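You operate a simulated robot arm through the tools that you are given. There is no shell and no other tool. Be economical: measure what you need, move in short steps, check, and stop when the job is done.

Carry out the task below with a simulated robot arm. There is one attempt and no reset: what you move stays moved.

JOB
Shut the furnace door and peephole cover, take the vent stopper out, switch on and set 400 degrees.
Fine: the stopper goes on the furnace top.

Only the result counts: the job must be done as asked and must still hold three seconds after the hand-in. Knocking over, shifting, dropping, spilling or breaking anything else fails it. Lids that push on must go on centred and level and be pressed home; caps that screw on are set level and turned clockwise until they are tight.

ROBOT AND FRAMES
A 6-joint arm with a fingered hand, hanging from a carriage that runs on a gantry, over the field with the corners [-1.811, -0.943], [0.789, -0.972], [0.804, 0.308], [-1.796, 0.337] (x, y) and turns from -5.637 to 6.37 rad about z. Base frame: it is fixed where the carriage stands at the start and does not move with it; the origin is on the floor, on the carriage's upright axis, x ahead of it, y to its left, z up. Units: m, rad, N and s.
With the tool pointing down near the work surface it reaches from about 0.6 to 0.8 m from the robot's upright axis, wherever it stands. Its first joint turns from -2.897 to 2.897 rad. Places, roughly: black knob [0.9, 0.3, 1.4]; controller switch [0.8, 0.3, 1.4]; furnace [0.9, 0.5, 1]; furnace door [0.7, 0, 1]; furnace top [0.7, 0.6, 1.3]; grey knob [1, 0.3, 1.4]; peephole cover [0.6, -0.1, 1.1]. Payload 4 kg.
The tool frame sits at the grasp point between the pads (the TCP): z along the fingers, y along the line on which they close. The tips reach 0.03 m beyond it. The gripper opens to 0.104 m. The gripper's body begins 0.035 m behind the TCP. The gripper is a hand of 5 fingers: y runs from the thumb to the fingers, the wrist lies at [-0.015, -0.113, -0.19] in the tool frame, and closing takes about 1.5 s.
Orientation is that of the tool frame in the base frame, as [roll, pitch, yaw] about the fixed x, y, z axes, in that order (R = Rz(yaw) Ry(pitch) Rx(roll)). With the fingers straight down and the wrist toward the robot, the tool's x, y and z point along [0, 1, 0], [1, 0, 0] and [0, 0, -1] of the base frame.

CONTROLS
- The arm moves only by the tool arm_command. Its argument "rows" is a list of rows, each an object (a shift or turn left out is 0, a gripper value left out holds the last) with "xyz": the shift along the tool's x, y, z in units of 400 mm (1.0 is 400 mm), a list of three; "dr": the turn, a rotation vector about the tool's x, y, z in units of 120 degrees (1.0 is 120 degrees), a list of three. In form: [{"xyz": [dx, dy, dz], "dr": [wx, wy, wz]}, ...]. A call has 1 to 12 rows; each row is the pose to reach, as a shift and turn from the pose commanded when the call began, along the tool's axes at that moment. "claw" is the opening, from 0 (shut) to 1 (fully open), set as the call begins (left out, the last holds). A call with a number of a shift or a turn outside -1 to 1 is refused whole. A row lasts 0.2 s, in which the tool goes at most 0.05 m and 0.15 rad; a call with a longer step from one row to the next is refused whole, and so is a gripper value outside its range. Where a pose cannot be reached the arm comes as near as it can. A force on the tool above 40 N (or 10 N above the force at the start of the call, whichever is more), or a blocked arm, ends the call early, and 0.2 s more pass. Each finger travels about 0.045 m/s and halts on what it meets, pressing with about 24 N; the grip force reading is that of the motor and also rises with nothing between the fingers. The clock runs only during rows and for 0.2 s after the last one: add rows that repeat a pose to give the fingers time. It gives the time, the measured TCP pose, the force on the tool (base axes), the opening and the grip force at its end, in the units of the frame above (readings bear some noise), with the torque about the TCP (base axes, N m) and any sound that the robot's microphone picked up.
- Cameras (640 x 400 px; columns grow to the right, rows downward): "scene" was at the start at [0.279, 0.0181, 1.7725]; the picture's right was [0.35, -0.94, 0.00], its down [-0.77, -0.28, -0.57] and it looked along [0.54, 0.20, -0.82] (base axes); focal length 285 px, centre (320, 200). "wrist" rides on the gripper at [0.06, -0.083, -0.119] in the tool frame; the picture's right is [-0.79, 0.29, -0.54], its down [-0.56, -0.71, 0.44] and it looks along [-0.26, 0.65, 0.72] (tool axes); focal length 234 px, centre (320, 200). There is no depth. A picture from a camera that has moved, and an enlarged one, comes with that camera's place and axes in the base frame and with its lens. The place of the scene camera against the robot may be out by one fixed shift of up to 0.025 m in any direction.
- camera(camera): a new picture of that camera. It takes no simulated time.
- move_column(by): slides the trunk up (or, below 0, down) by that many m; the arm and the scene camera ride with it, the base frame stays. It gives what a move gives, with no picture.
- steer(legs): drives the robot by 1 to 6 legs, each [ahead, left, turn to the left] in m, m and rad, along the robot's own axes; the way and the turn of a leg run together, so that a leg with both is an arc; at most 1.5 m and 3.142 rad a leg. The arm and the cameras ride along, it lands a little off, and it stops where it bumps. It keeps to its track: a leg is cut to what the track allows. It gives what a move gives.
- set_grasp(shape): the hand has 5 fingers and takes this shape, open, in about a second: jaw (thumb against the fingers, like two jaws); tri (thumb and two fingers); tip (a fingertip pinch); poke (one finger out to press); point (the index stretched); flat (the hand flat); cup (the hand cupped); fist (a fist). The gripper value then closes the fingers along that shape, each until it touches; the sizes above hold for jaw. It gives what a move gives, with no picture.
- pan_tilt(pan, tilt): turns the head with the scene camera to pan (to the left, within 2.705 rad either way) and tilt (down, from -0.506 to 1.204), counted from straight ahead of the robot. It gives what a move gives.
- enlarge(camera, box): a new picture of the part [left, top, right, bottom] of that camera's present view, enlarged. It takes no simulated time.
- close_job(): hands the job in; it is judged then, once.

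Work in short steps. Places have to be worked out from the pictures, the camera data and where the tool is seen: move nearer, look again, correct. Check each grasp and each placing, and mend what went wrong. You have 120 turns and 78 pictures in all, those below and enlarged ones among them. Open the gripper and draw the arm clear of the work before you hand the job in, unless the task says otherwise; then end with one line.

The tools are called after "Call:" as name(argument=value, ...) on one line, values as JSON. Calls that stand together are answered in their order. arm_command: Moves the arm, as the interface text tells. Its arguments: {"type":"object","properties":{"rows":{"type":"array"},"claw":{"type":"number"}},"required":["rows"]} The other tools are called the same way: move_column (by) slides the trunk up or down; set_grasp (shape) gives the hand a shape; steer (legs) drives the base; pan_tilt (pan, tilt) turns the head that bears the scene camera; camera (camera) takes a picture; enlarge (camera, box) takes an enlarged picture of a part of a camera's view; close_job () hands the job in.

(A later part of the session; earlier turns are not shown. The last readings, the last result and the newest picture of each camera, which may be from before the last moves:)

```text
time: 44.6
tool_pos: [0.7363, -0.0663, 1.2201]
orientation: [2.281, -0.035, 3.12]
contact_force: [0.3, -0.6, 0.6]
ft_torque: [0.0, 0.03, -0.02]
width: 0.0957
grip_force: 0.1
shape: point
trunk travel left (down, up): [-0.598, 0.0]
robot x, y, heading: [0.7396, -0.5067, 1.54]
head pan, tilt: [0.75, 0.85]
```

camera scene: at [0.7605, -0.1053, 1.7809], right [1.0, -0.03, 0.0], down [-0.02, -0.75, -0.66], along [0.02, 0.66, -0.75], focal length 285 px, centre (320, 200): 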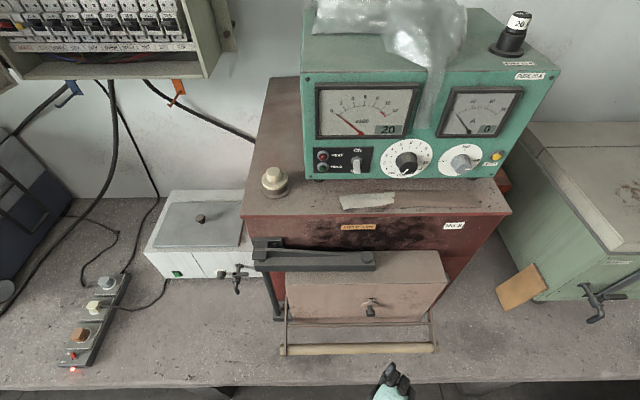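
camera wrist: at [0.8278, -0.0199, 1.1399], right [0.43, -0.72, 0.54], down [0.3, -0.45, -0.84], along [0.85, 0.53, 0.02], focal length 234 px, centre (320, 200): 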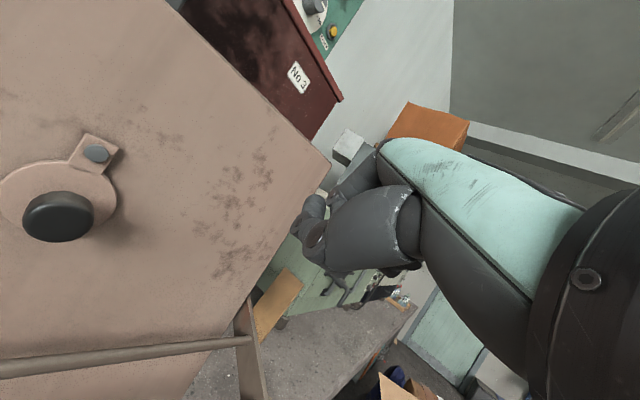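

I raise the hand 0.14 m, shift right 0.11 m and steepen the pitch to ~60° to get the fingertip in front of the toggle.

Call:
arm_command(rows=[{"xyz": [-0.069, 0.066, -0.057], "dr": [0.04, 0, 0]}, {"xyz": [-0.138, 0.133, -0.114], "dr": [0.08, 0, 0]}, {"xyz": [-0.206, 0.199, -0.171], "dr": [0.12, 0, 0]}, {"xyz": [-0.275, 0.265, -0.228], "dr": [0.16, 0, 0]}, {"xyz": [-0.275, 0.265, -0.228], "dr": [0.16, 0, 0]}])

Call:
pan_tilt(pan=-0.15, tilt=0.75)

Call:
camera(camera="scene")

Call:
camera(camera="wrist")

```text
time: 45.8
tool_pos: [0.851, -0.0693, 1.3579]
orientation: [2.613, -0.033, 3.115]
contact_force: [0.8, 1.0, -0.1]
ft_torque: [-0.02, -0.03, 0.0]
width: 0.0002
grip_force: 0.0
shape: point
trunk travel left (down, up): [-0.598, 0.0]
robot x, y, heading: [0.7405, -0.5027, 1.542]
head pan, tilt: [0.75, 0.85]
```

```text
time: 47.0
tool_pos: [0.8496, -0.0707, 1.3566]
orientation: [2.612, -0.037, 3.121]
contact_force: [0.8, 0.6, 0.3]
ft_torque: [0.0, 0.0, -0.03]
width: 0.0003
grip_force: 0.0
shape: point
trunk travel left (down, up): [-0.598, 0.0]
robot x, y, heading: [0.7343, -0.4994, 1.545]
head pan, tilt: [-0.15, 0.75]
```

```text
38 pictures are left
camera scene: at [0.7678, -0.2281, 1.8869], right [0.98, -0.17, 0.0], down [-0.12, -0.67, -0.73], along [0.13, 0.72, -0.68], focal length 285 px, centre (320, 200)
```

scene: 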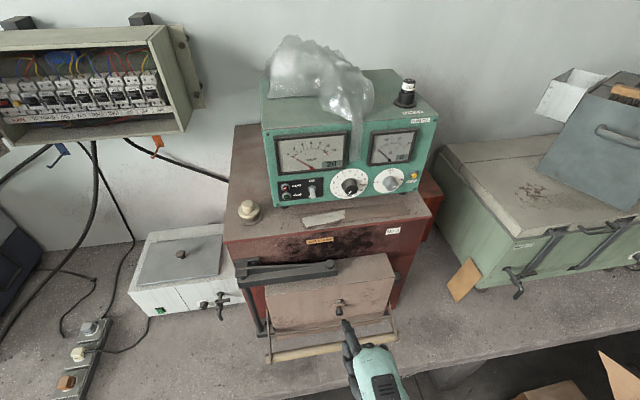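

```text
37 pictures are left
camera wrist: at [0.7901, -0.1994, 1.4207], right [0.81, -0.04, 0.59], down [0.52, -0.4, -0.75], along [0.27, 0.92, -0.3], focal length 234 px, centre (320, 200)
```

wrist: 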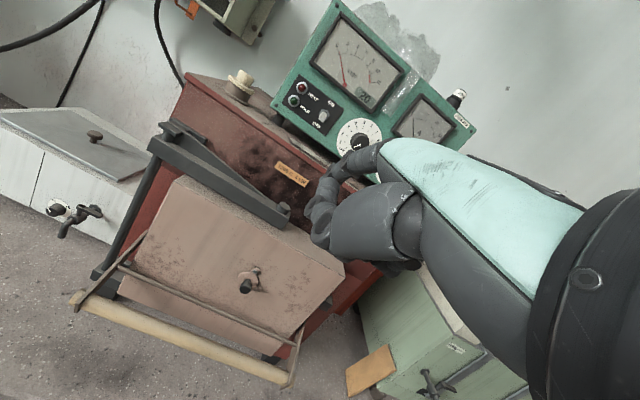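

Reachable. I triangulate the toggle from both cameras with zooms.

Call:
enlarge(camera="wrist", box=[280, 60, 400, 160])

Call:
enlarge(camera="scene", box=[270, 160, 430, 220])

```text
4.00 times, centred on (340, 110) of wrist
camera zoom: at [0.7901, -0.1994, 1.4207], right [0.81, -0.04, 0.59], down [0.52, -0.4, -0.75], along [0.27, 0.92, -0.3], focal length 937 px, centre (240, 560)
```

zoom: 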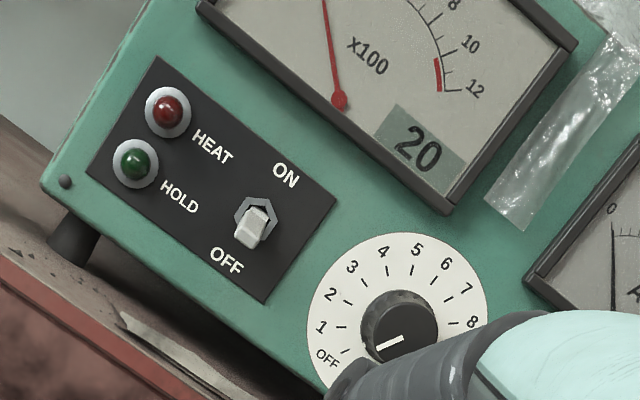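

```text
4.00 times, centred on (350, 190) of scene
camera zoom: at [0.7678, -0.2281, 1.8869], right [0.98, -0.17, 0.0], down [-0.12, -0.67, -0.73], along [0.13, 0.72, -0.68], focal length 1139 px, centre (200, 240)
```

zoom: 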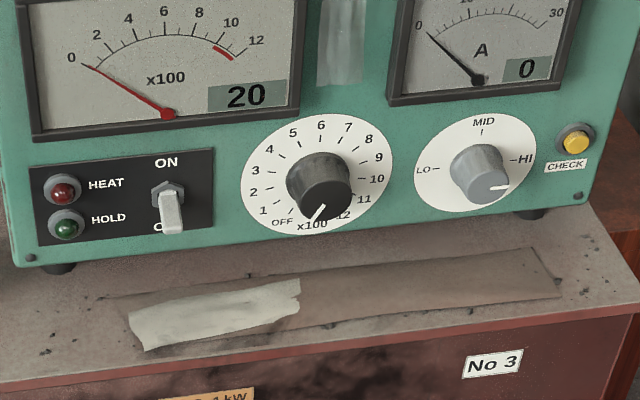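

Both cameras give toggle tip ≈(0.84, ~0.31, 1.40) and knob face ≈(0.93, ~0.31, 1.415). I drive ahead 0.22 m at the present height to bring the fingertip just short of the toggle and compare directly.

Call:
steer(legs=[[0.22, 0.013, 0]])

Call:
enlarge(camera="wrist", box=[200, 60, 400, 220])

Call:
enlarge(camera="scene", box=[240, 190, 400, 290])

```text
time: 48.7
tool_pos: [0.8406, 0.1525, 1.3567]
orientation: [2.612, -0.037, 3.121]
contact_force: [0.7, -0.1, -0.6]
ft_torque: [0.02, -0.02, 0.02]
width: 0.0001
grip_force: 0.1
shape: point
trunk travel left (down, up): [-0.598, 0.0]
robot x, y, heading: [0.7295, -0.281, 1.545]
head pan, tilt: [-0.15, 0.75]
```

```text
2.50 times, centred on (300, 140) of wrist
camera zoom: at [0.7821, 0.0219, 1.4207], right [0.81, -0.04, 0.59], down [0.52, -0.4, -0.75], along [0.27, 0.92, -0.3], focal length 585 px, centre (370, 350)
```

zoom: 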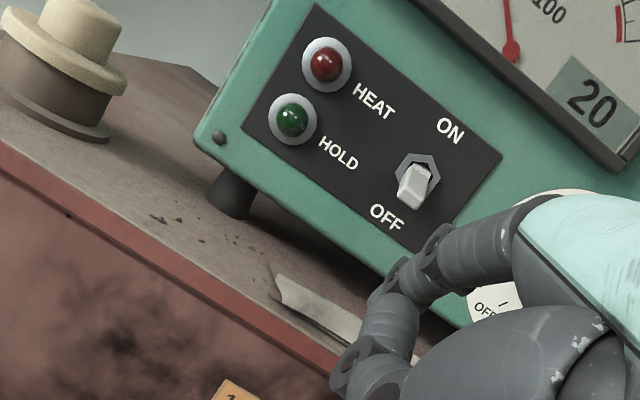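

```text
4.00 times, centred on (320, 240) of scene
camera zoom: at [0.7599, -0.0068, 1.8869], right [0.98, -0.17, 0.0], down [-0.12, -0.67, -0.73], along [0.13, 0.72, -0.68], focal length 1139 px, centre (320, 40)
```

zoom: 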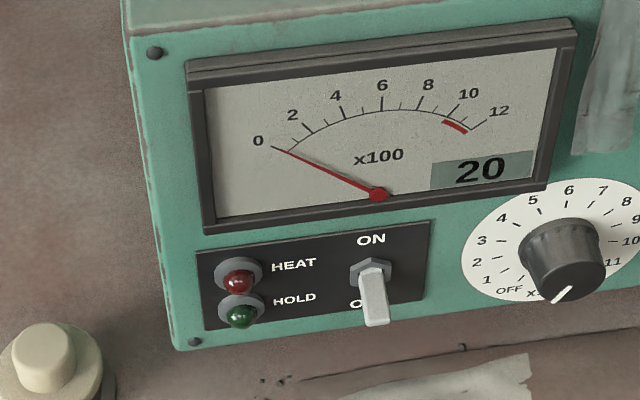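

Wrist parallax gives toggle tip (0.839, 0.326, 1.400), index tip now ≈(0.828,0.233,1.370). I advance the tip to just under the toggle lever.

Call:
arm_command(rows=[{"xyz": [-0.0075, 0.071, 0.04]}, {"xyz": [-0.015, 0.142, 0.079]}, {"xyz": [-0.0225, 0.213, 0.119]}, {"xyz": [-0.0225, 0.213, 0.119]}])

Call:
enlarge(camera="scene", box=[280, 220, 400, 295])

Call:
enlarge(camera="wrist", box=[240, 60, 400, 200])

```text
time: 49.7
tool_pos: [0.8515, 0.2502, 1.3596]
orientation: [2.611, -0.037, 3.121]
contact_force: [0.2, 0.6, 0.4]
ft_torque: [0.0, -0.02, 0.02]
width: 0.0
grip_force: 0.1
shape: point
trunk travel left (down, up): [-0.598, 0.0]
robot x, y, heading: [0.7265, -0.2814, 1.545]
head pan, tilt: [-0.15, 0.75]
```

```text
5.33 times, centred on (340, 258) of scene
camera zoom: at [0.7599, -0.0068, 1.8869], right [0.98, -0.17, 0.0], down [-0.12, -0.67, -0.73], along [0.13, 0.72, -0.68], focal length 1519 px, centre (213, -107)
```

zoom: 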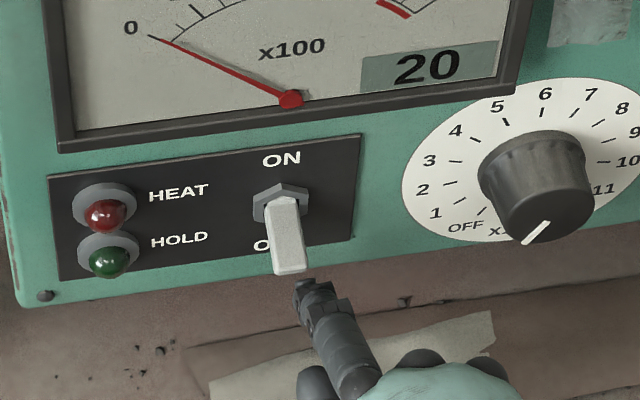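

```text
2.86 times, centred on (320, 130) of wrist
camera zoom: at [0.7924, 0.1195, 1.4226], right [0.81, -0.04, 0.59], down [0.52, -0.4, -0.75], along [0.27, 0.92, -0.3], focal length 669 px, centre (320, 400)
```

zoom: 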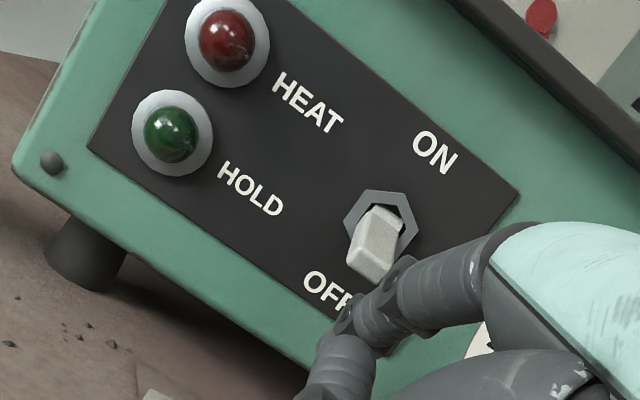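

The tip is under the lever, ~6 mm too far right. I shift left 6 mm and lift 60 mm to flip the toggle up.

Call:
arm_command(rows=[{"xyz": [0.015, -0.004, -0.003]}, {"xyz": [0.016, 0.021, -0.046]}, {"xyz": [0.018, 0.047, -0.089]}, {"xyz": [0.019, 0.072, -0.13]}, {"xyz": [0.019, 0.072, -0.13]}])

Call:
enlarge(camera="scene", box=[280, 220, 400, 295])

```text
time: 50.9
tool_pos: [0.848, 0.2494, 1.4206]
orientation: [2.609, -0.034, 3.118]
contact_force: [1.7, -13.1, 5.1]
ft_torque: [0.39, 0.04, 0.02]
width: 0.096
grip_force: 0.1
shape: point
trunk travel left (down, up): [-0.598, 0.0]
robot x, y, heading: [0.7283, -0.2824, 1.543]
head pan, tilt: [-0.15, 0.75]
```

```text
5.33 times, centred on (340, 258) of scene
camera zoom: at [0.76, -0.0072, 1.8868], right [0.98, -0.17, 0.0], down [-0.12, -0.67, -0.73], along [0.13, 0.72, -0.68], focal length 1519 px, centre (213, -107)
```

zoom: 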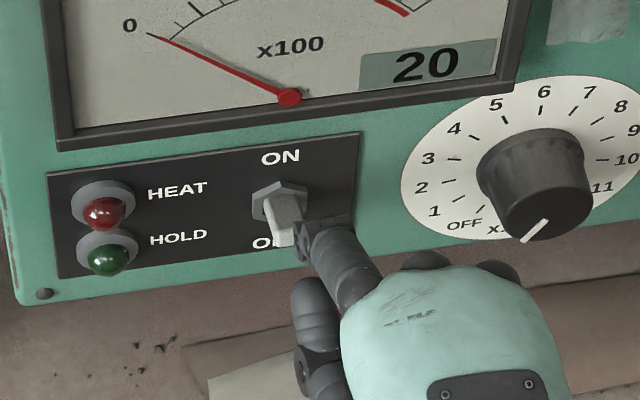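

The finger slid to the right of the lever and leans on the panel. I pull straight back 4 cm and look at the lever.

Call:
arm_command(rows=[{"xyz": [0, -0.043, -0.025]}, {"xyz": [0, -0.086, -0.05]}, {"xyz": [0, -0.086, -0.05]}])

Call:
enlarge(camera="scene", box=[280, 220, 400, 295])

Call:
enlarge(camera="wrist", box=[240, 60, 400, 200])

```text
time: 51.7
tool_pos: [0.8441, 0.2208, 1.3996]
orientation: [2.609, -0.035, 3.122]
contact_force: [0.7, 0.0, -1.0]
ft_torque: [0.05, -0.01, -0.01]
width: 0.0958
grip_force: 0.0
shape: point
out of reach, approached as far as the arm can: row 1, 2, 3
trunk travel left (down, up): [-0.598, 0.0]
robot x, y, heading: [0.7253, -0.2804, 1.547]
head pan, tilt: [-0.15, 0.75]
```

```text
5.33 times, centred on (340, 258) of scene
camera zoom: at [0.7599, -0.0067, 1.8869], right [0.98, -0.17, 0.0], down [-0.12, -0.67, -0.73], along [0.13, 0.72, -0.68], focal length 1519 px, centre (213, -107)
```

zoom: 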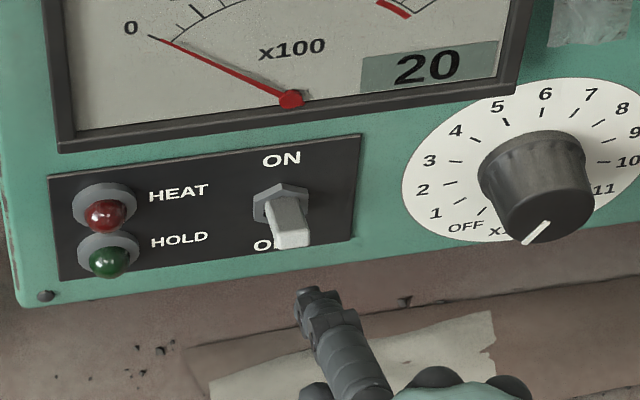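

```text
2.86 times, centred on (320, 130) of wrist
camera zoom: at [0.785, 0.091, 1.4623], right [0.81, -0.05, 0.59], down [0.52, -0.4, -0.75], along [0.27, 0.92, -0.3], focal length 669 px, centre (320, 400)
```

zoom: 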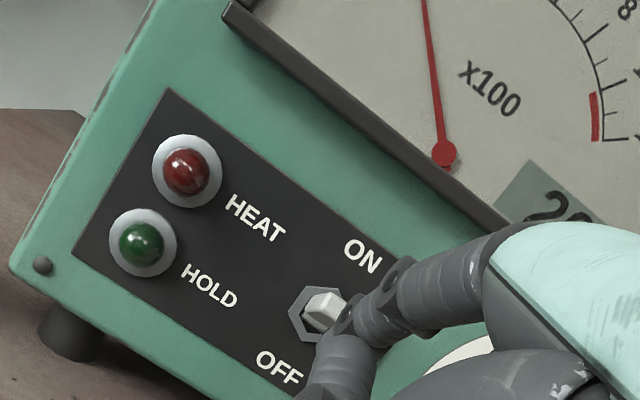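

The lever end now sits ~20° above horizontal (was ~16° below): the toggle is ON. I back away 0.15 m and level the hand (z horizontal) for gripping the black knob, in the tri shape.

Call:
steer(legs=[[-0.15, 0, 0]])

Call:
arm_command(rows=[{"dr": [-0.07, 0, 0]}, {"dr": [-0.14, 0, 0]}, {"dr": [-0.21, 0, 0]}, {"dr": [-0.28, 0, 0]}, {"dr": [-0.35, 0, 0]}, {"dr": [-0.42, 0, 0]}, {"dr": [-0.495, 0, 0]}, {"dr": [-0.495, 0, 0]}])

Call:
set_grasp(shape="tri")

Call:
camera(camera="wrist")

Call:
camera(camera="scene")

```text
time: 53.0
tool_pos: [0.8396, 0.0727, 1.3994]
orientation: [2.61, -0.033, 3.118]
contact_force: [0.0, 0.1, 0.2]
ft_torque: [0.0, 0.02, 0.0]
width: 0.0961
grip_force: 0.0
shape: point
trunk travel left (down, up): [-0.598, 0.0]
robot x, y, heading: [0.7268, -0.4296, 1.546]
head pan, tilt: [-0.15, 0.75]
```

```text
refused: row 7 steps farther than a row can; nothing moved
```

```text
time: 53.9
tool_pos: [0.8413, 0.0733, 1.4007]
orientation: [2.608, -0.035, 3.121]
contact_force: [0.3, -1.0, -0.8]
ft_torque: [0.01, 0.0, 0.0]
width: 0.1037
grip_force: 0.1
shape: tri
trunk travel left (down, up): [-0.598, 0.0]
robot x, y, heading: [0.7269, -0.4321, 1.546]
head pan, tilt: [-0.15, 0.75]
```

```text
27 pictures are left
camera wrist: at [0.7811, -0.0579, 1.4623], right [0.81, -0.04, 0.59], down [0.52, -0.4, -0.75], along [0.27, 0.92, -0.3], focal length 234 px, centre (320, 200)
```

wrist: 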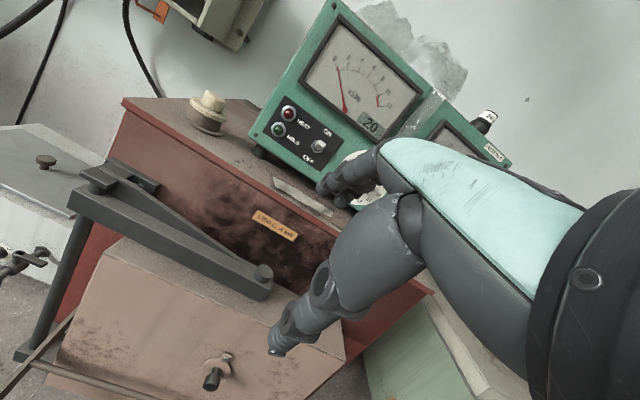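

```text
26 pictures are left
camera scene: at [0.756, -0.1558, 1.8869], right [0.98, -0.17, 0.0], down [-0.12, -0.67, -0.73], along [0.13, 0.72, -0.68], focal length 285 px, centre (320, 200)
```

scene: 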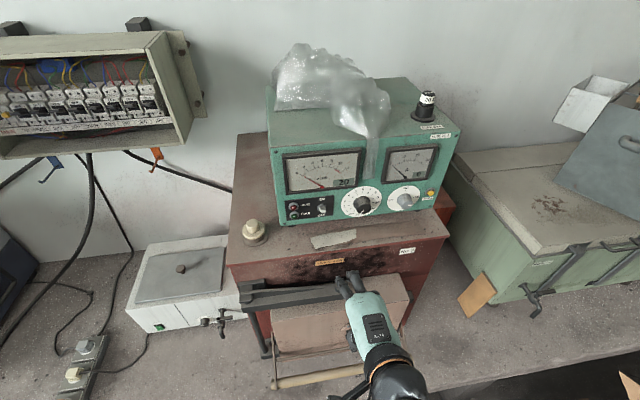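

The rotation was refused for step size; I redo it in smaller steps.

Call:
arm_command(rows=[{"dr": [-0.065, 0, 0]}, {"dr": [-0.13, 0, 0]}, {"dr": [-0.195, 0, 0]}, {"dr": [-0.26, 0, 0]}, {"dr": [-0.325, 0, 0]}, {"dr": [-0.39, 0, 0]}, {"dr": [-0.445, 0, 0]}, {"dr": [-0.495, 0, 0]}, {"dr": [-0.495, 0, 0]}])

```text
time: 55.9
tool_pos: [0.8402, 0.0732, 1.3996]
orientation: [1.57, -0.034, 3.119]
contact_force: [0.1, -0.6, -0.8]
ft_torque: [-0.04, 0.01, -0.01]
width: 0.1037
grip_force: 0.1
shape: tri
trunk travel left (down, up): [-0.598, 0.0]
robot x, y, heading: [0.7279, -0.4304, 1.547]
head pan, tilt: [-0.15, 0.75]
```

Hand is level and aligned with +y. I drive ahead 0.13 m and shift to x≈0.93, z≈1.415 in front of the black knob.

Call:
steer(legs=[[0.13, 0, 0]])

Call:
arm_command(rows=[{"xyz": [-0.08, 0.02, 0.03]}, {"xyz": [-0.16, 0.035, 0.07]}, {"xyz": [-0.214, 0.045, 0.0975]}, {"xyz": [-0.214, 0.045, 0.0975]}])

Call:
camera(camera="wrist")

Call:
enlarge(camera="scene", box=[270, 190, 470, 315])

```text
time: 57.2
tool_pos: [0.8438, 0.2022, 1.3993]
orientation: [1.572, -0.034, 3.122]
contact_force: [-0.4, 0.4, 0.8]
ft_torque: [0.01, -0.02, -0.05]
width: 0.1037
grip_force: 0.1
shape: tri
trunk travel left (down, up): [-0.598, 0.0]
robot x, y, heading: [0.7275, -0.3026, 1.548]
head pan, tilt: [-0.15, 0.75]
```

```text
time: 58.2
tool_pos: [0.9291, 0.2369, 1.4151]
orientation: [1.572, -0.034, 3.123]
contact_force: [-0.9, 0.5, -0.6]
ft_torque: [0.0, -0.03, 0.01]
width: 0.104
grip_force: 0.0
shape: tri
trunk travel left (down, up): [-0.598, 0.0]
robot x, y, heading: [0.7261, -0.3014, 1.542]
head pan, tilt: [-0.15, 0.75]
```

```text
25 pictures are left
camera wrist: at [0.8655, 0.1199, 1.3338], right [0.79, -0.56, 0.26], down [0.54, 0.42, -0.73], along [0.3, 0.71, 0.64], focal length 234 px, centre (320, 200)
```

wrist: 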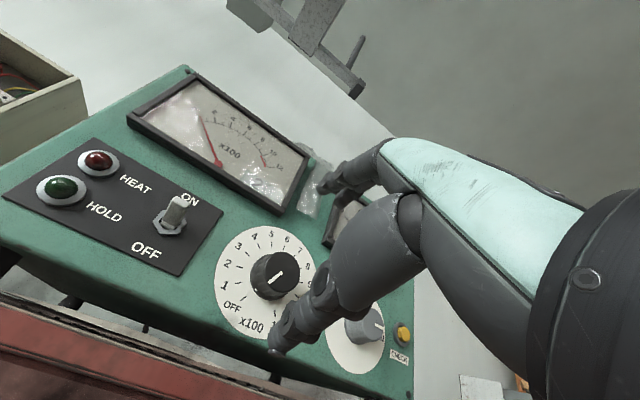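

```text
3.20 times, centred on (370, 252) of scene
camera zoom: at [0.7595, -0.0262, 1.8869], right [0.98, -0.17, 0.0], down [-0.12, -0.67, -0.73], along [0.13, 0.72, -0.68], focal length 912 px, centre (160, 32)
```

zoom: 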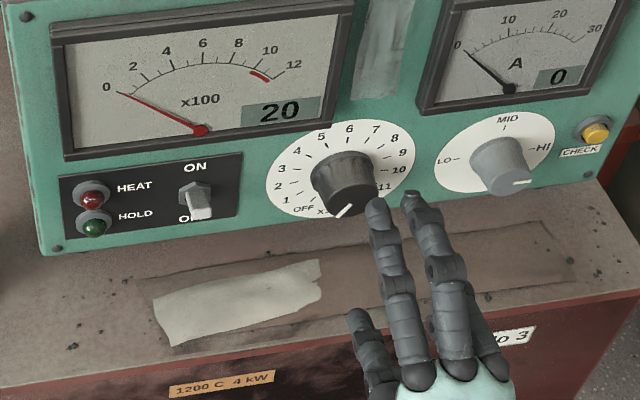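

The toggle clearly stands at ON. Knob centre ≈(0.934, 0.318 face, 1.409), hand well aligned; I advance 74 mm so the fingers straddle the knob, then close.

Call:
arm_command(rows=[{"xyz": [0, -0.006, 0.09]}, {"xyz": [0, -0.0125, 0.18]}, {"xyz": [0, -0.0125, 0.18]}])

Call:
arm_command(rows=[{"xyz": [0, 0, 0]}, {"xyz": [0, 0, 0]}, {"xyz": [0, 0, 0]}, {"xyz": [0, 0, 0]}, {"xyz": [0, 0, 0]}, {"xyz": [0, 0, 0]}, {"xyz": [0, 0, 0]}, {"xyz": [0, 0, 0]}], claw=0)

Call:
camera(camera="wrist")

Call:
enlarge(camera="scene", box=[270, 190, 470, 315])

```text
time: 59.0
tool_pos: [0.9292, 0.3082, 1.4073]
orientation: [1.572, -0.035, 3.119]
contact_force: [-0.1, -19.5, -3.1]
ft_torque: [1.2, 0.0, -0.14]
width: 0.1027
grip_force: 0.1
shape: tri
trunk travel left (down, up): [-0.598, 0.0]
robot x, y, heading: [0.7289, -0.2999, 1.546]
head pan, tilt: [-0.15, 0.75]
```

```text
time: 60.8
tool_pos: [0.9296, 0.3072, 1.4068]
orientation: [1.575, -0.034, 3.119]
contact_force: [0.4, -34.8, -4.0]
ft_torque: [0.2, 0.06, 0.12]
width: 0.0401
grip_force: 23.9
shape: tri
trunk travel left (down, up): [-0.598, 0.0]
robot x, y, heading: [0.7267, -0.303, 1.547]
head pan, tilt: [-0.15, 0.75]
```

```text
23 pictures are left
camera wrist: at [0.8648, 0.1896, 1.3264], right [0.79, -0.56, 0.26], down [0.54, 0.42, -0.73], along [0.3, 0.71, 0.63], focal length 234 px, centre (320, 200)
```

wrist: 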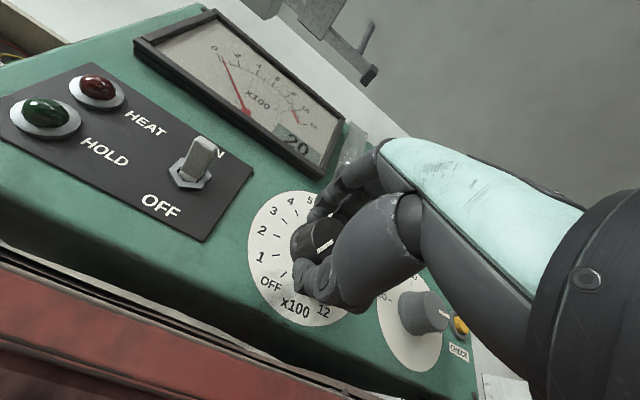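

```text
3.20 times, centred on (370, 252) of scene
camera zoom: at [0.7595, -0.0275, 1.8859], right [0.98, -0.17, 0.0], down [-0.12, -0.67, -0.73], along [0.13, 0.72, -0.68], focal length 912 px, centre (160, 32)
```

zoom: 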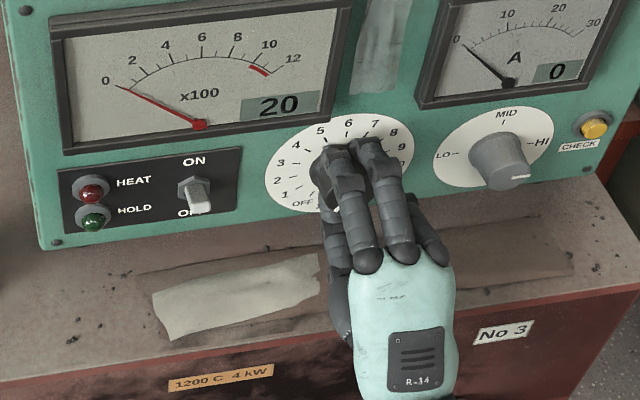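

The knob is gripped (width 0.040). I relieve the axial push by 6 mm and turn clockwise about the tool axis, first 50°.

Call:
arm_command(rows=[{"xyz": [0, 0, -0.015]}, {"xyz": [0, 0, -0.015], "dr": [0, 0, 0.06]}, {"xyz": [0, 0, -0.015], "dr": [0, 0, 0.12]}, {"xyz": [0, 0, -0.015], "dr": [0, 0, 0.18]}, {"xyz": [0, 0, -0.015], "dr": [0, 0, 0.24]}, {"xyz": [0, 0, -0.015], "dr": [0, 0, 0.3]}, {"xyz": [0, 0, -0.015], "dr": [0, 0, 0.36]}, {"xyz": [0, 0, -0.015], "dr": [0, 0, 0.42]}, {"xyz": [0, 0, -0.015], "dr": [0, 0, 0.42]}])

Call:
camera(camera="wrist")

```text
time: 62.8
tool_pos: [0.9307, 0.3057, 1.4092]
orientation: [1.568, -0.915, 3.125]
contact_force: [-14.6, -2.6, 5.1]
ft_torque: [0.06, -0.03, 0.34]
width: 0.0371
grip_force: 23.8
shape: tri
trunk travel left (down, up): [-0.598, 0.0]
robot x, y, heading: [0.7251, -0.2987, 1.54]
head pan, tilt: [-0.15, 0.75]
```

```text
21 pictures are left
camera wrist: at [0.8268, 0.189, 1.4075], right [0.7, -0.56, -0.45], down [-0.21, 0.44, -0.87], along [0.68, 0.7, 0.19], focal length 234 px, centre (320, 200)
```

wrist: 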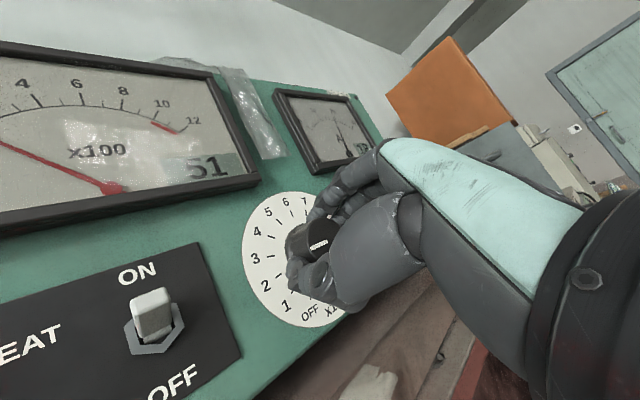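

It is on: the reading is rising (51) and the ammeter deflects; the knob follows the hand. I turn the remaining ~50°.

Call:
arm_command(rows=[{"dr": [0, 0, 0.06]}, {"dr": [0, 0, 0.12]}, {"dr": [0, 0, 0.18]}, {"dr": [0, 0, 0.24]}, {"dr": [0, 0, 0.3]}, {"dr": [0, 0, 0.36]}, {"dr": [0, 0, 0.42]}, {"dr": [0, 0, 0.42]}])

Call:
enlarge(camera="wrist", box=[200, 150, 400, 350])

Call:
enlarge(camera="scene", box=[330, 210, 430, 275])

```text
time: 64.6
tool_pos: [0.9316, 0.3048, 1.4102]
orientation: [-1.555, -1.346, -0.039]
contact_force: [-8.9, -6.0, 18.6]
ft_torque: [0.46, -0.04, 0.3]
width: 0.0375
grip_force: 23.9
shape: tri
trunk travel left (down, up): [-0.598, 0.0]
robot x, y, heading: [0.7295, -0.303, 1.546]
head pan, tilt: [-0.15, 0.75]
```

```text
2.00 times, centred on (300, 250) of wrist
camera zoom: at [0.8632, 0.1885, 1.4883], right [0.09, -0.54, -0.83], down [-0.8, 0.46, -0.39], along [0.59, 0.71, -0.39], focal length 468 px, centre (360, 100)
```

zoom: 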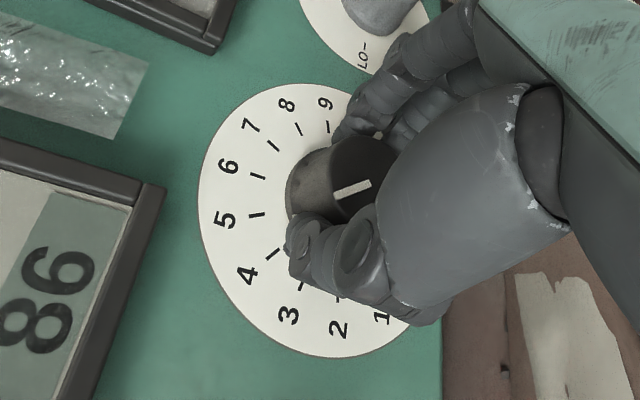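

```text
6.15 times, centred on (380, 242) of scene
camera zoom: at [0.7594, -0.026, 1.8872], right [0.98, -0.17, 0.0], down [-0.12, -0.67, -0.73], along [0.13, 0.72, -0.68], focal length 1753 px, centre (-49, -62)
```

zoom: 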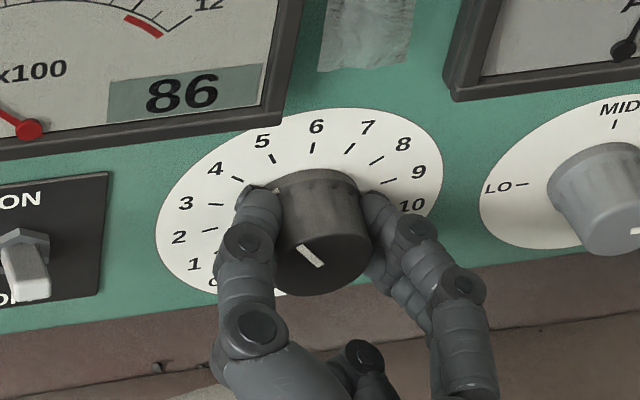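

Commanded turn totals ~101°, pointer seems near 4–4.5. I release, back straight off and read the dial unobstructed.

Call:
arm_command(rows=[{"xyz": [0, 0, 0]}, {"xyz": [0, 0, 0]}, {"xyz": [0, 0, 0]}, {"xyz": [0, 0, 0]}, {"xyz": [0, 0, 0]}, {"xyz": [0, 0, 0]}, {"xyz": [0, 0, 0]}, {"xyz": [0, 0, -0.1]}, {"xyz": [0, 0, -0.2]}, {"xyz": [0, 0, -0.2]}], claw=1)

Call:
enlarge(camera="scene", box=[330, 210, 430, 275])

Call:
enlarge(camera="wrist", box=[200, 150, 400, 350])

```text
time: 66.8
tool_pos: [0.9321, 0.2251, 1.408]
orientation: [-1.574, -1.348, -0.018]
contact_force: [0.7, 0.4, 0.5]
ft_torque: [-0.01, -0.01, 0.01]
width: 0.1037
grip_force: 0.0
shape: tri
trunk travel left (down, up): [-0.598, 0.0]
robot x, y, heading: [0.7296, -0.3013, 1.546]
head pan, tilt: [-0.15, 0.75]
```

```text
6.15 times, centred on (380, 242) of scene
camera zoom: at [0.7595, -0.0262, 1.8869], right [0.98, -0.17, 0.0], down [-0.12, -0.67, -0.73], along [0.13, 0.72, -0.68], focal length 1753 px, centre (-49, -62)
```

zoom: 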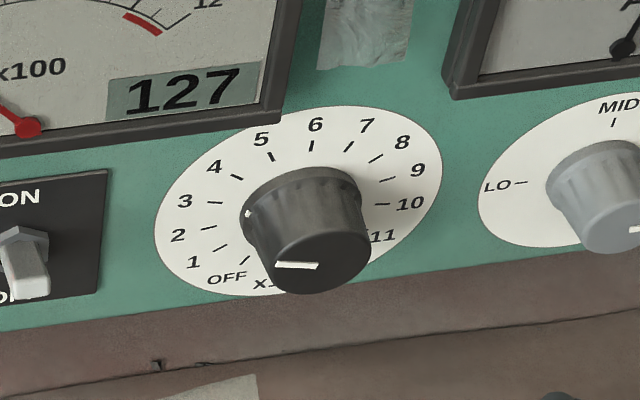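

```text
2.00 times, centred on (300, 250) of wrist
camera zoom: at [0.8621, 0.1076, 1.4861], right [0.09, -0.55, -0.83], down [-0.8, 0.45, -0.39], along [0.59, 0.7, -0.4], focal length 468 px, centre (360, 100)
```

zoom: 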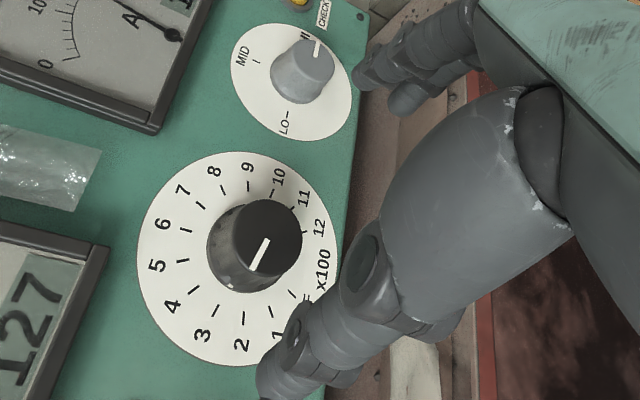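

After release the pointer reads ≈3.1 (it slipped back some). I turn the open hand back 42°, re-advance, and grip again for a further turn.

Call:
arm_command(rows=[{"dr": [0, 0, -0.06]}, {"dr": [0, 0, -0.12]}, {"dr": [0, 0, -0.18]}, {"dr": [0, 0, -0.24]}, {"dr": [0, 0, -0.3]}, {"dr": [0, 0, -0.35]}, {"xyz": [0, 0, 0.1], "dr": [0, 0, -0.35]}, {"xyz": [0, 0, 0.19], "dr": [0, 0, -0.35]}, {"xyz": [0, 0, 0.19], "dr": [0, 0, -0.35]}])

Call:
arm_command(rows=[{"xyz": [0, 0, 0]}, {"xyz": [0, 0, 0]}, {"xyz": [0, 0, 0]}, {"xyz": [0, 0, 0]}, {"xyz": [0, 0, 0]}, {"xyz": [0, 0, 0]}, {"xyz": [0, 0, 0]}, {"xyz": [0, 0, 0]}], claw=0)

Call:
enlarge(camera="scene", box=[330, 210, 430, 275])

```text
time: 68.8
tool_pos: [0.9304, 0.3026, 1.4064]
orientation: [1.57, -1.061, 3.121]
contact_force: [-0.6, 0.3, -0.2]
ft_torque: [0.02, 0.0, 0.0]
width: 0.1039
grip_force: 0.1
shape: tri
trunk travel left (down, up): [-0.598, 0.0]
robot x, y, heading: [0.7239, -0.3041, 1.55]
head pan, tilt: [-0.15, 0.75]
```

```text
time: 70.6
tool_pos: [0.9309, 0.3024, 1.4085]
orientation: [1.574, -1.062, 3.116]
contact_force: [-0.4, 0.2, 0.0]
ft_torque: [0.02, -0.02, 0.0]
width: 0.0295
grip_force: 24.2
shape: tri
trunk travel left (down, up): [-0.598, 0.0]
robot x, y, heading: [0.7282, -0.3027, 1.548]
head pan, tilt: [-0.15, 0.75]
```

```text
6.15 times, centred on (380, 242) of scene
camera zoom: at [0.7595, -0.0262, 1.8869], right [0.98, -0.17, 0.0], down [-0.12, -0.67, -0.73], along [0.13, 0.72, -0.68], focal length 1753 px, centre (-49, -62)
```

zoom: 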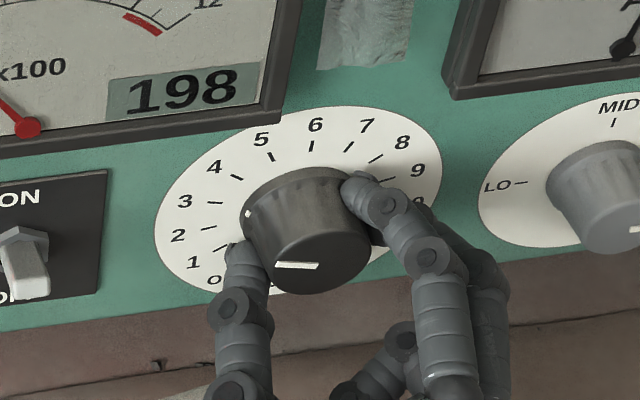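

Grip is established with no side load. I turn another ~40° clockwise and look before releasing.

Call:
arm_command(rows=[{"dr": [0, 0, 0.06]}, {"dr": [0, 0, 0.12]}, {"dr": [0, 0, 0.18]}, {"dr": [0, 0, 0.24]}, {"dr": [0, 0, 0.29]}, {"dr": [0, 0, 0.33]}, {"dr": [0, 0, 0.33]}])

Call:
enlarge(camera="scene", box=[330, 210, 430, 275])

```text
time: 72.2
tool_pos: [0.9314, 0.3032, 1.4089]
orientation: [-1.569, -1.385, -0.023]
contact_force: [-8.4, 2.5, 3.4]
ft_torque: [0.06, -0.07, 0.23]
width: 0.0285
grip_force: 23.9
shape: tri
trunk travel left (down, up): [-0.598, 0.0]
robot x, y, heading: [0.7289, -0.301, 1.549]
head pan, tilt: [-0.15, 0.75]
```

```text
6.15 times, centred on (380, 242) of scene
camera zoom: at [0.7592, -0.026, 1.8871], right [0.98, -0.17, 0.0], down [-0.12, -0.67, -0.73], along [0.13, 0.72, -0.68], focal length 1753 px, centre (-49, -62)
```

zoom: 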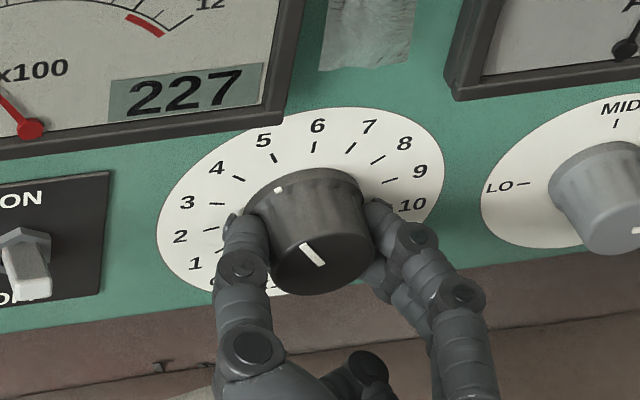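

Pointer now at ≈4.6. The earlier slip happened at release, so I open only partly in place and check what the pointer does.

Call:
arm_command(rows=[{"xyz": [0, 0, 0]}, {"xyz": [0, 0, 0]}, {"xyz": [0, 0, 0]}, {"xyz": [0, 0, 0]}, {"xyz": [0, 0, 0]}], claw=0.65)

Call:
enlarge(camera="scene", box=[330, 210, 430, 275])

```text
time: 73.4
tool_pos: [0.9316, 0.3015, 1.4079]
orientation: [-1.566, -1.389, -0.028]
contact_force: [-0.7, 0.5, -0.8]
ft_torque: [0.0, -0.03, 0.02]
width: 0.0669
grip_force: 0.1
shape: tri
trunk travel left (down, up): [-0.598, 0.0]
robot x, y, heading: [0.7292, -0.301, 1.547]
head pan, tilt: [-0.15, 0.75]
```

```text
6.15 times, centred on (380, 242) of scene
camera zoom: at [0.7595, -0.0262, 1.8869], right [0.98, -0.17, 0.0], down [-0.12, -0.67, -0.73], along [0.13, 0.72, -0.68], focal length 1753 px, centre (-49, -62)
```

zoom: 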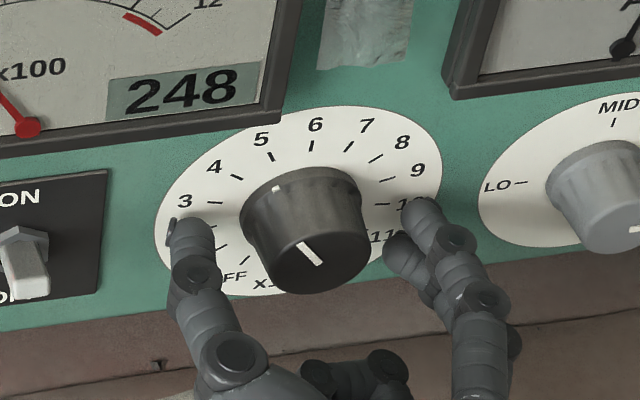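

No drift this time; pointer ≈4.55. I regrip, turn back 14° counter-clockwise, open again and check.

Call:
arm_command(rows=[{"xyz": [0, 0, 0]}, {"xyz": [0, 0, 0]}, {"xyz": [0, 0, 0]}, {"xyz": [0, 0, 0]}, {"xyz": [0, 0, 0]}, {"xyz": [0, 0, 0]}, {"dr": [0, 0, -0.06]}, {"dr": [0, 0, -0.117]}, {"dr": [0, 0, -0.117]}], claw=0)

Call:
arm_command(rows=[{"xyz": [0, 0, 0]}, {"xyz": [0, 0, 0]}, {"xyz": [0, 0, 0]}, {"xyz": [0, 0, 0]}, {"xyz": [0, 0, 0]}], claw=0.65)

Call:
enlarge(camera="scene", box=[330, 210, 430, 275])

Call:
enlarge(camera="wrist", box=[230, 150, 400, 320])

```text
time: 75.4
tool_pos: [0.9318, 0.3016, 1.4091]
orientation: [1.617, -1.507, 3.073]
contact_force: [1.7, 4.5, -2.8]
ft_torque: [-0.06, 0.01, -0.02]
width: 0.0291
grip_force: 23.9
shape: tri
trunk travel left (down, up): [-0.598, 0.0]
robot x, y, heading: [0.7281, -0.2986, 1.543]
head pan, tilt: [-0.15, 0.75]
```

```text
time: 76.6
tool_pos: [0.9312, 0.3019, 1.4084]
orientation: [1.579, -1.509, 3.11]
contact_force: [0.8, 0.6, -0.5]
ft_torque: [0.0, -0.01, 0.02]
width: 0.0675
grip_force: 0.1
shape: tri
trunk travel left (down, up): [-0.598, 0.0]
robot x, y, heading: [0.7298, -0.3001, 1.545]
head pan, tilt: [-0.15, 0.75]
```

```text
6.15 times, centred on (380, 242) of scene
camera zoom: at [0.7595, -0.0262, 1.8869], right [0.98, -0.17, 0.0], down [-0.12, -0.67, -0.73], along [0.13, 0.72, -0.68], focal length 1753 px, centre (-49, -62)
```

zoom: 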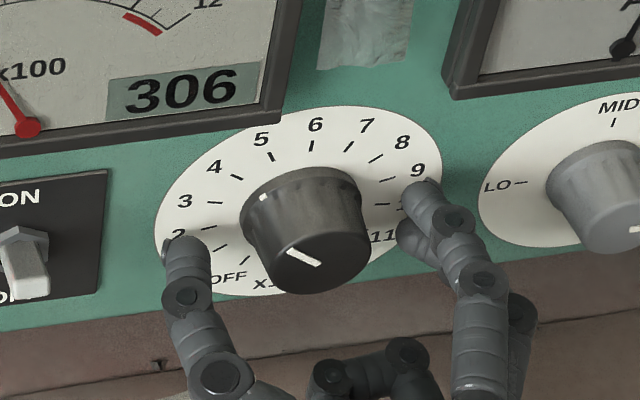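

```text
2.35 times, centred on (315, 235) of wrist
camera zoom: at [0.8438, 0.1843, 1.4644], right [0.33, -0.55, -0.77], down [-0.66, 0.45, -0.6], along [0.68, 0.7, -0.22], focal length 551 px, centre (332, 118)
```

zoom: 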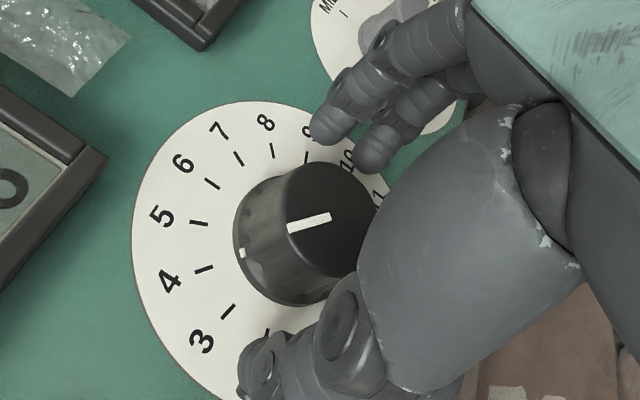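

3D evaluation of the pointer gives −49°±2°, i.e. 4 (tick 4 at −50°). I retreat the hand 10 cm, pitch it 30° down, and drive left toward the stopper.

Call:
arm_command(rows=[{"xyz": [0, 0, -0.1]}, {"xyz": [0, 0, -0.2]}, {"xyz": [0, 0, -0.25]}, {"xyz": [0, 0, -0.25], "dr": [0, -0.0625, 0]}, {"xyz": [0, 0, -0.25], "dr": [0, -0.125, 0]}, {"xyz": [0, 0, -0.25], "dr": [0, -0.1875, 0]}, {"xyz": [0, 0, -0.25], "dr": [0, -0.25, 0]}, {"xyz": [0, 0, -0.25], "dr": [0, -0.25, 0]}])

Call:
steer(legs=[[0, 0.26, 0]])

Call:
camera(camera="wrist")

Call:
camera(camera="scene")

```text
time: 78.4
tool_pos: [0.9298, 0.2012, 1.4105]
orientation: [3.016, -1.042, 1.658]
contact_force: [0.6, -0.1, 1.0]
ft_torque: [0.0, 0.01, -0.02]
width: 0.0675
grip_force: 0.0
shape: tri
trunk travel left (down, up): [-0.598, 0.0]
robot x, y, heading: [0.7312, -0.3013, 1.544]
head pan, tilt: [-0.15, 0.75]
```

```text
time: 80.3
tool_pos: [0.6661, 0.208, 1.4083]
orientation: [3.017, -1.042, 1.66]
contact_force: [0.4, 0.1, -0.3]
ft_torque: [0.01, 0.04, -0.02]
width: 0.0672
grip_force: 0.1
shape: tri
trunk travel left (down, up): [-0.598, 0.0]
robot x, y, heading: [0.4639, -0.2966, 1.545]
head pan, tilt: [-0.15, 0.75]
```

```text
11 pictures are left
camera wrist: at [0.576, 0.1375, 1.5167], right [0.3, -0.87, -0.39], down [-0.66, 0.11, -0.74], along [0.69, 0.48, -0.54], focal length 234 px, centre (320, 200)
```

wrist: 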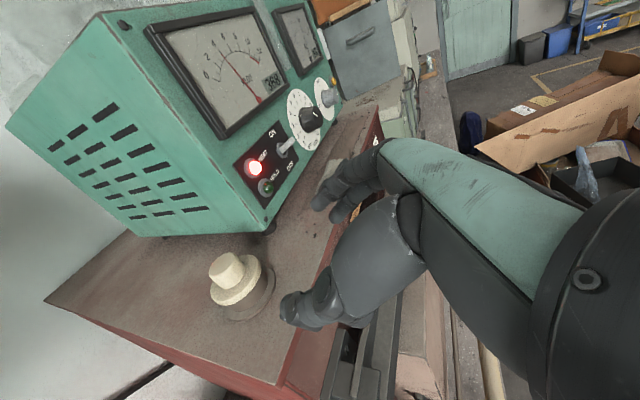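

```text
10 pictures are left
camera scene: at [0.4959, -0.0199, 1.8869], right [0.99, -0.17, 0.0], down [-0.12, -0.67, -0.73], along [0.13, 0.72, -0.68], focal length 285 px, centre (320, 200)
```

scene: 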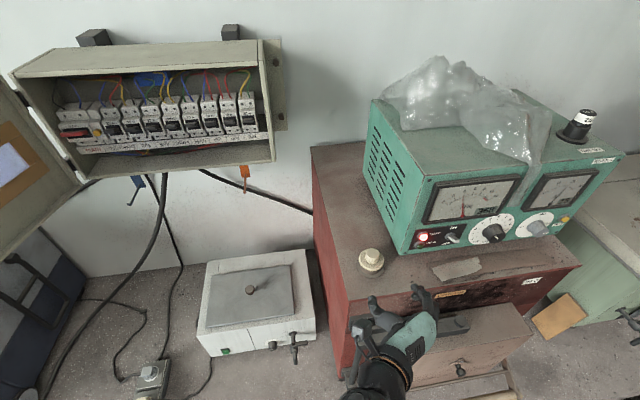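

The HEAT lamp is lit. Stopper axis ≈(0.662,0.345), cap top ≈1.375, flange ≈1.35. I approach with the open tri grip to a point just in front and above.

Call:
arm_command(rows=[{"xyz": [0.043, -0.009, 0.093]}, {"xyz": [0.086, -0.018, 0.1865]}, {"xyz": [0.086, -0.018, 0.1865]}])

Call:
camera(camera="wrist")

Call:
enlarge(camera="scene", box=[320, 210, 460, 320])

```text
time: 81.1
tool_pos: [0.6607, 0.2889, 1.4]
orientation: [3.017, -1.044, 1.659]
contact_force: [0.0, -0.1, 0.1]
ft_torque: [-0.02, 0.02, -0.04]
width: 0.0673
grip_force: 0.0
shape: tri
trunk travel left (down, up): [-0.598, 0.0]
robot x, y, heading: [0.4658, -0.2938, 1.55]
head pan, tilt: [-0.15, 0.75]
```

```text
9 pictures are left
camera wrist: at [0.5713, 0.2182, 1.5074], right [0.3, -0.87, -0.39], down [-0.66, 0.11, -0.74], along [0.69, 0.48, -0.54], focal length 234 px, centre (320, 200)
```

wrist: 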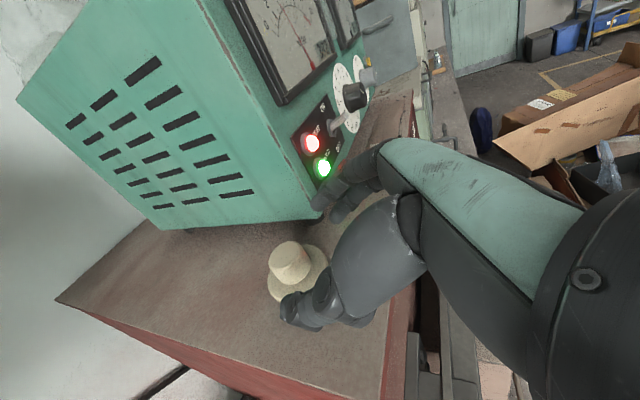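

```text
3.64 times, centred on (390, 265) of scene
camera zoom: at [0.4958, -0.0199, 1.8869], right [0.99, -0.17, 0.0], down [-0.12, -0.67, -0.73], along [0.13, 0.72, -0.68], focal length 1036 px, centre (66, -36)
```

zoom: 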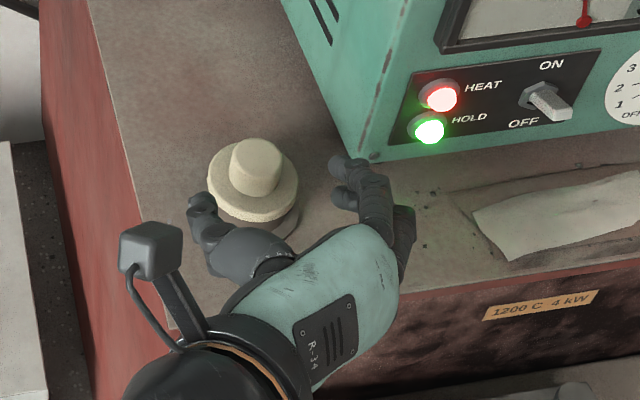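

HOLD lamp is lit too. Alignment with the cap looks right; I narrow the opening slightly and move in so the tips straddle the cap above the flange, then close.

Call:
arm_command(rows=[{"xyz": [0, 0, 0]}, {"xyz": [0.012, 0.0005, 0.051]}, {"xyz": [0.024, 0.001, 0.102]}, {"xyz": [0.024, 0.001, 0.102]}], claw=0.55)

Call:
arm_command(rows=[{"xyz": [0, 0, 0]}, {"xyz": [0, 0, 0]}, {"xyz": [0, 0, 0]}, {"xyz": [0, 0, 0]}, {"xyz": [0, 0, 0]}, {"xyz": [0, 0, 0]}], claw=0)

Call:
enlarge(camera="scene", box=[320, 210, 460, 320])

```text
time: 82.1
tool_pos: [0.6642, 0.3301, 1.3896]
orientation: [3.018, -1.044, 1.659]
contact_force: [-0.5, 0.2, 0.2]
ft_torque: [0.01, -0.02, -0.01]
width: 0.0573
grip_force: 0.1
shape: tri
trunk travel left (down, up): [-0.598, 0.0]
robot x, y, heading: [0.464, -0.2948, 1.549]
head pan, tilt: [-0.15, 0.75]
```

```text
time: 83.5
tool_pos: [0.6633, 0.3304, 1.3891]
orientation: [3.014, -1.043, 1.662]
contact_force: [-0.1, -0.2, 1.1]
ft_torque: [-0.01, 0.0, 0.03]
width: 0.0219
grip_force: 23.8
shape: tri
trunk travel left (down, up): [-0.598, 0.0]
robot x, y, heading: [0.4649, -0.2949, 1.547]
head pan, tilt: [-0.15, 0.75]
```

```text
3.64 times, centred on (390, 265) of scene
camera zoom: at [0.4958, -0.0199, 1.8869], right [0.99, -0.17, 0.0], down [-0.12, -0.67, -0.73], along [0.13, 0.72, -0.68], focal length 1036 px, centre (66, -36)
```

zoom: 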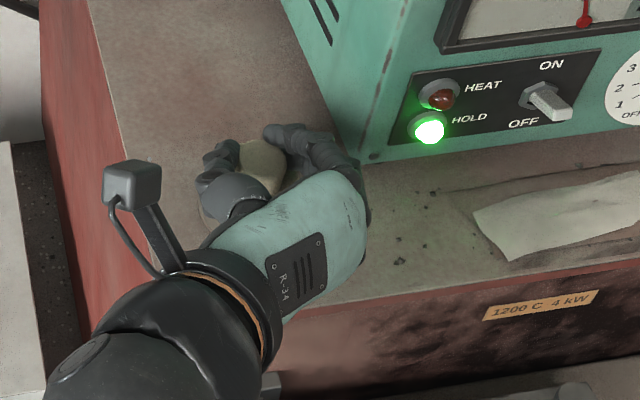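

The cap is gripped and the controller shows HOLD. I lift straight up 6 cm slowly.

Call:
arm_command(rows=[{"xyz": [0.032, 0.0024, -0.019]}, {"xyz": [0.065, 0.0048, -0.0375]}, {"xyz": [0.098, 0.007, -0.056]}, {"xyz": [0.13, 0.0095, -0.075]}, {"xyz": [0.13, 0.0095, -0.075]}])

Call:
camera(camera="wrist")

```text
time: 84.7
tool_pos: [0.6614, 0.3316, 1.4517]
orientation: [3.015, -1.043, 1.661]
contact_force: [0.5, -0.6, -0.7]
ft_torque: [0.02, 0.01, -0.01]
width: 0.0222
grip_force: 24.1
shape: tri
trunk travel left (down, up): [-0.598, 0.0]
robot x, y, heading: [0.4649, -0.2945, 1.549]
head pan, tilt: [-0.15, 0.75]
```

```text
6 pictures are left
camera wrist: at [0.5723, 0.2608, 1.5571], right [0.3, -0.87, -0.39], down [-0.66, 0.11, -0.74], along [0.69, 0.48, -0.54], focal length 234 px, centre (320, 200)
```

wrist: 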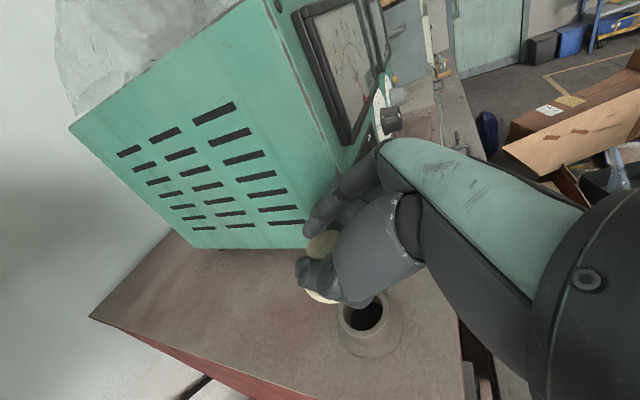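

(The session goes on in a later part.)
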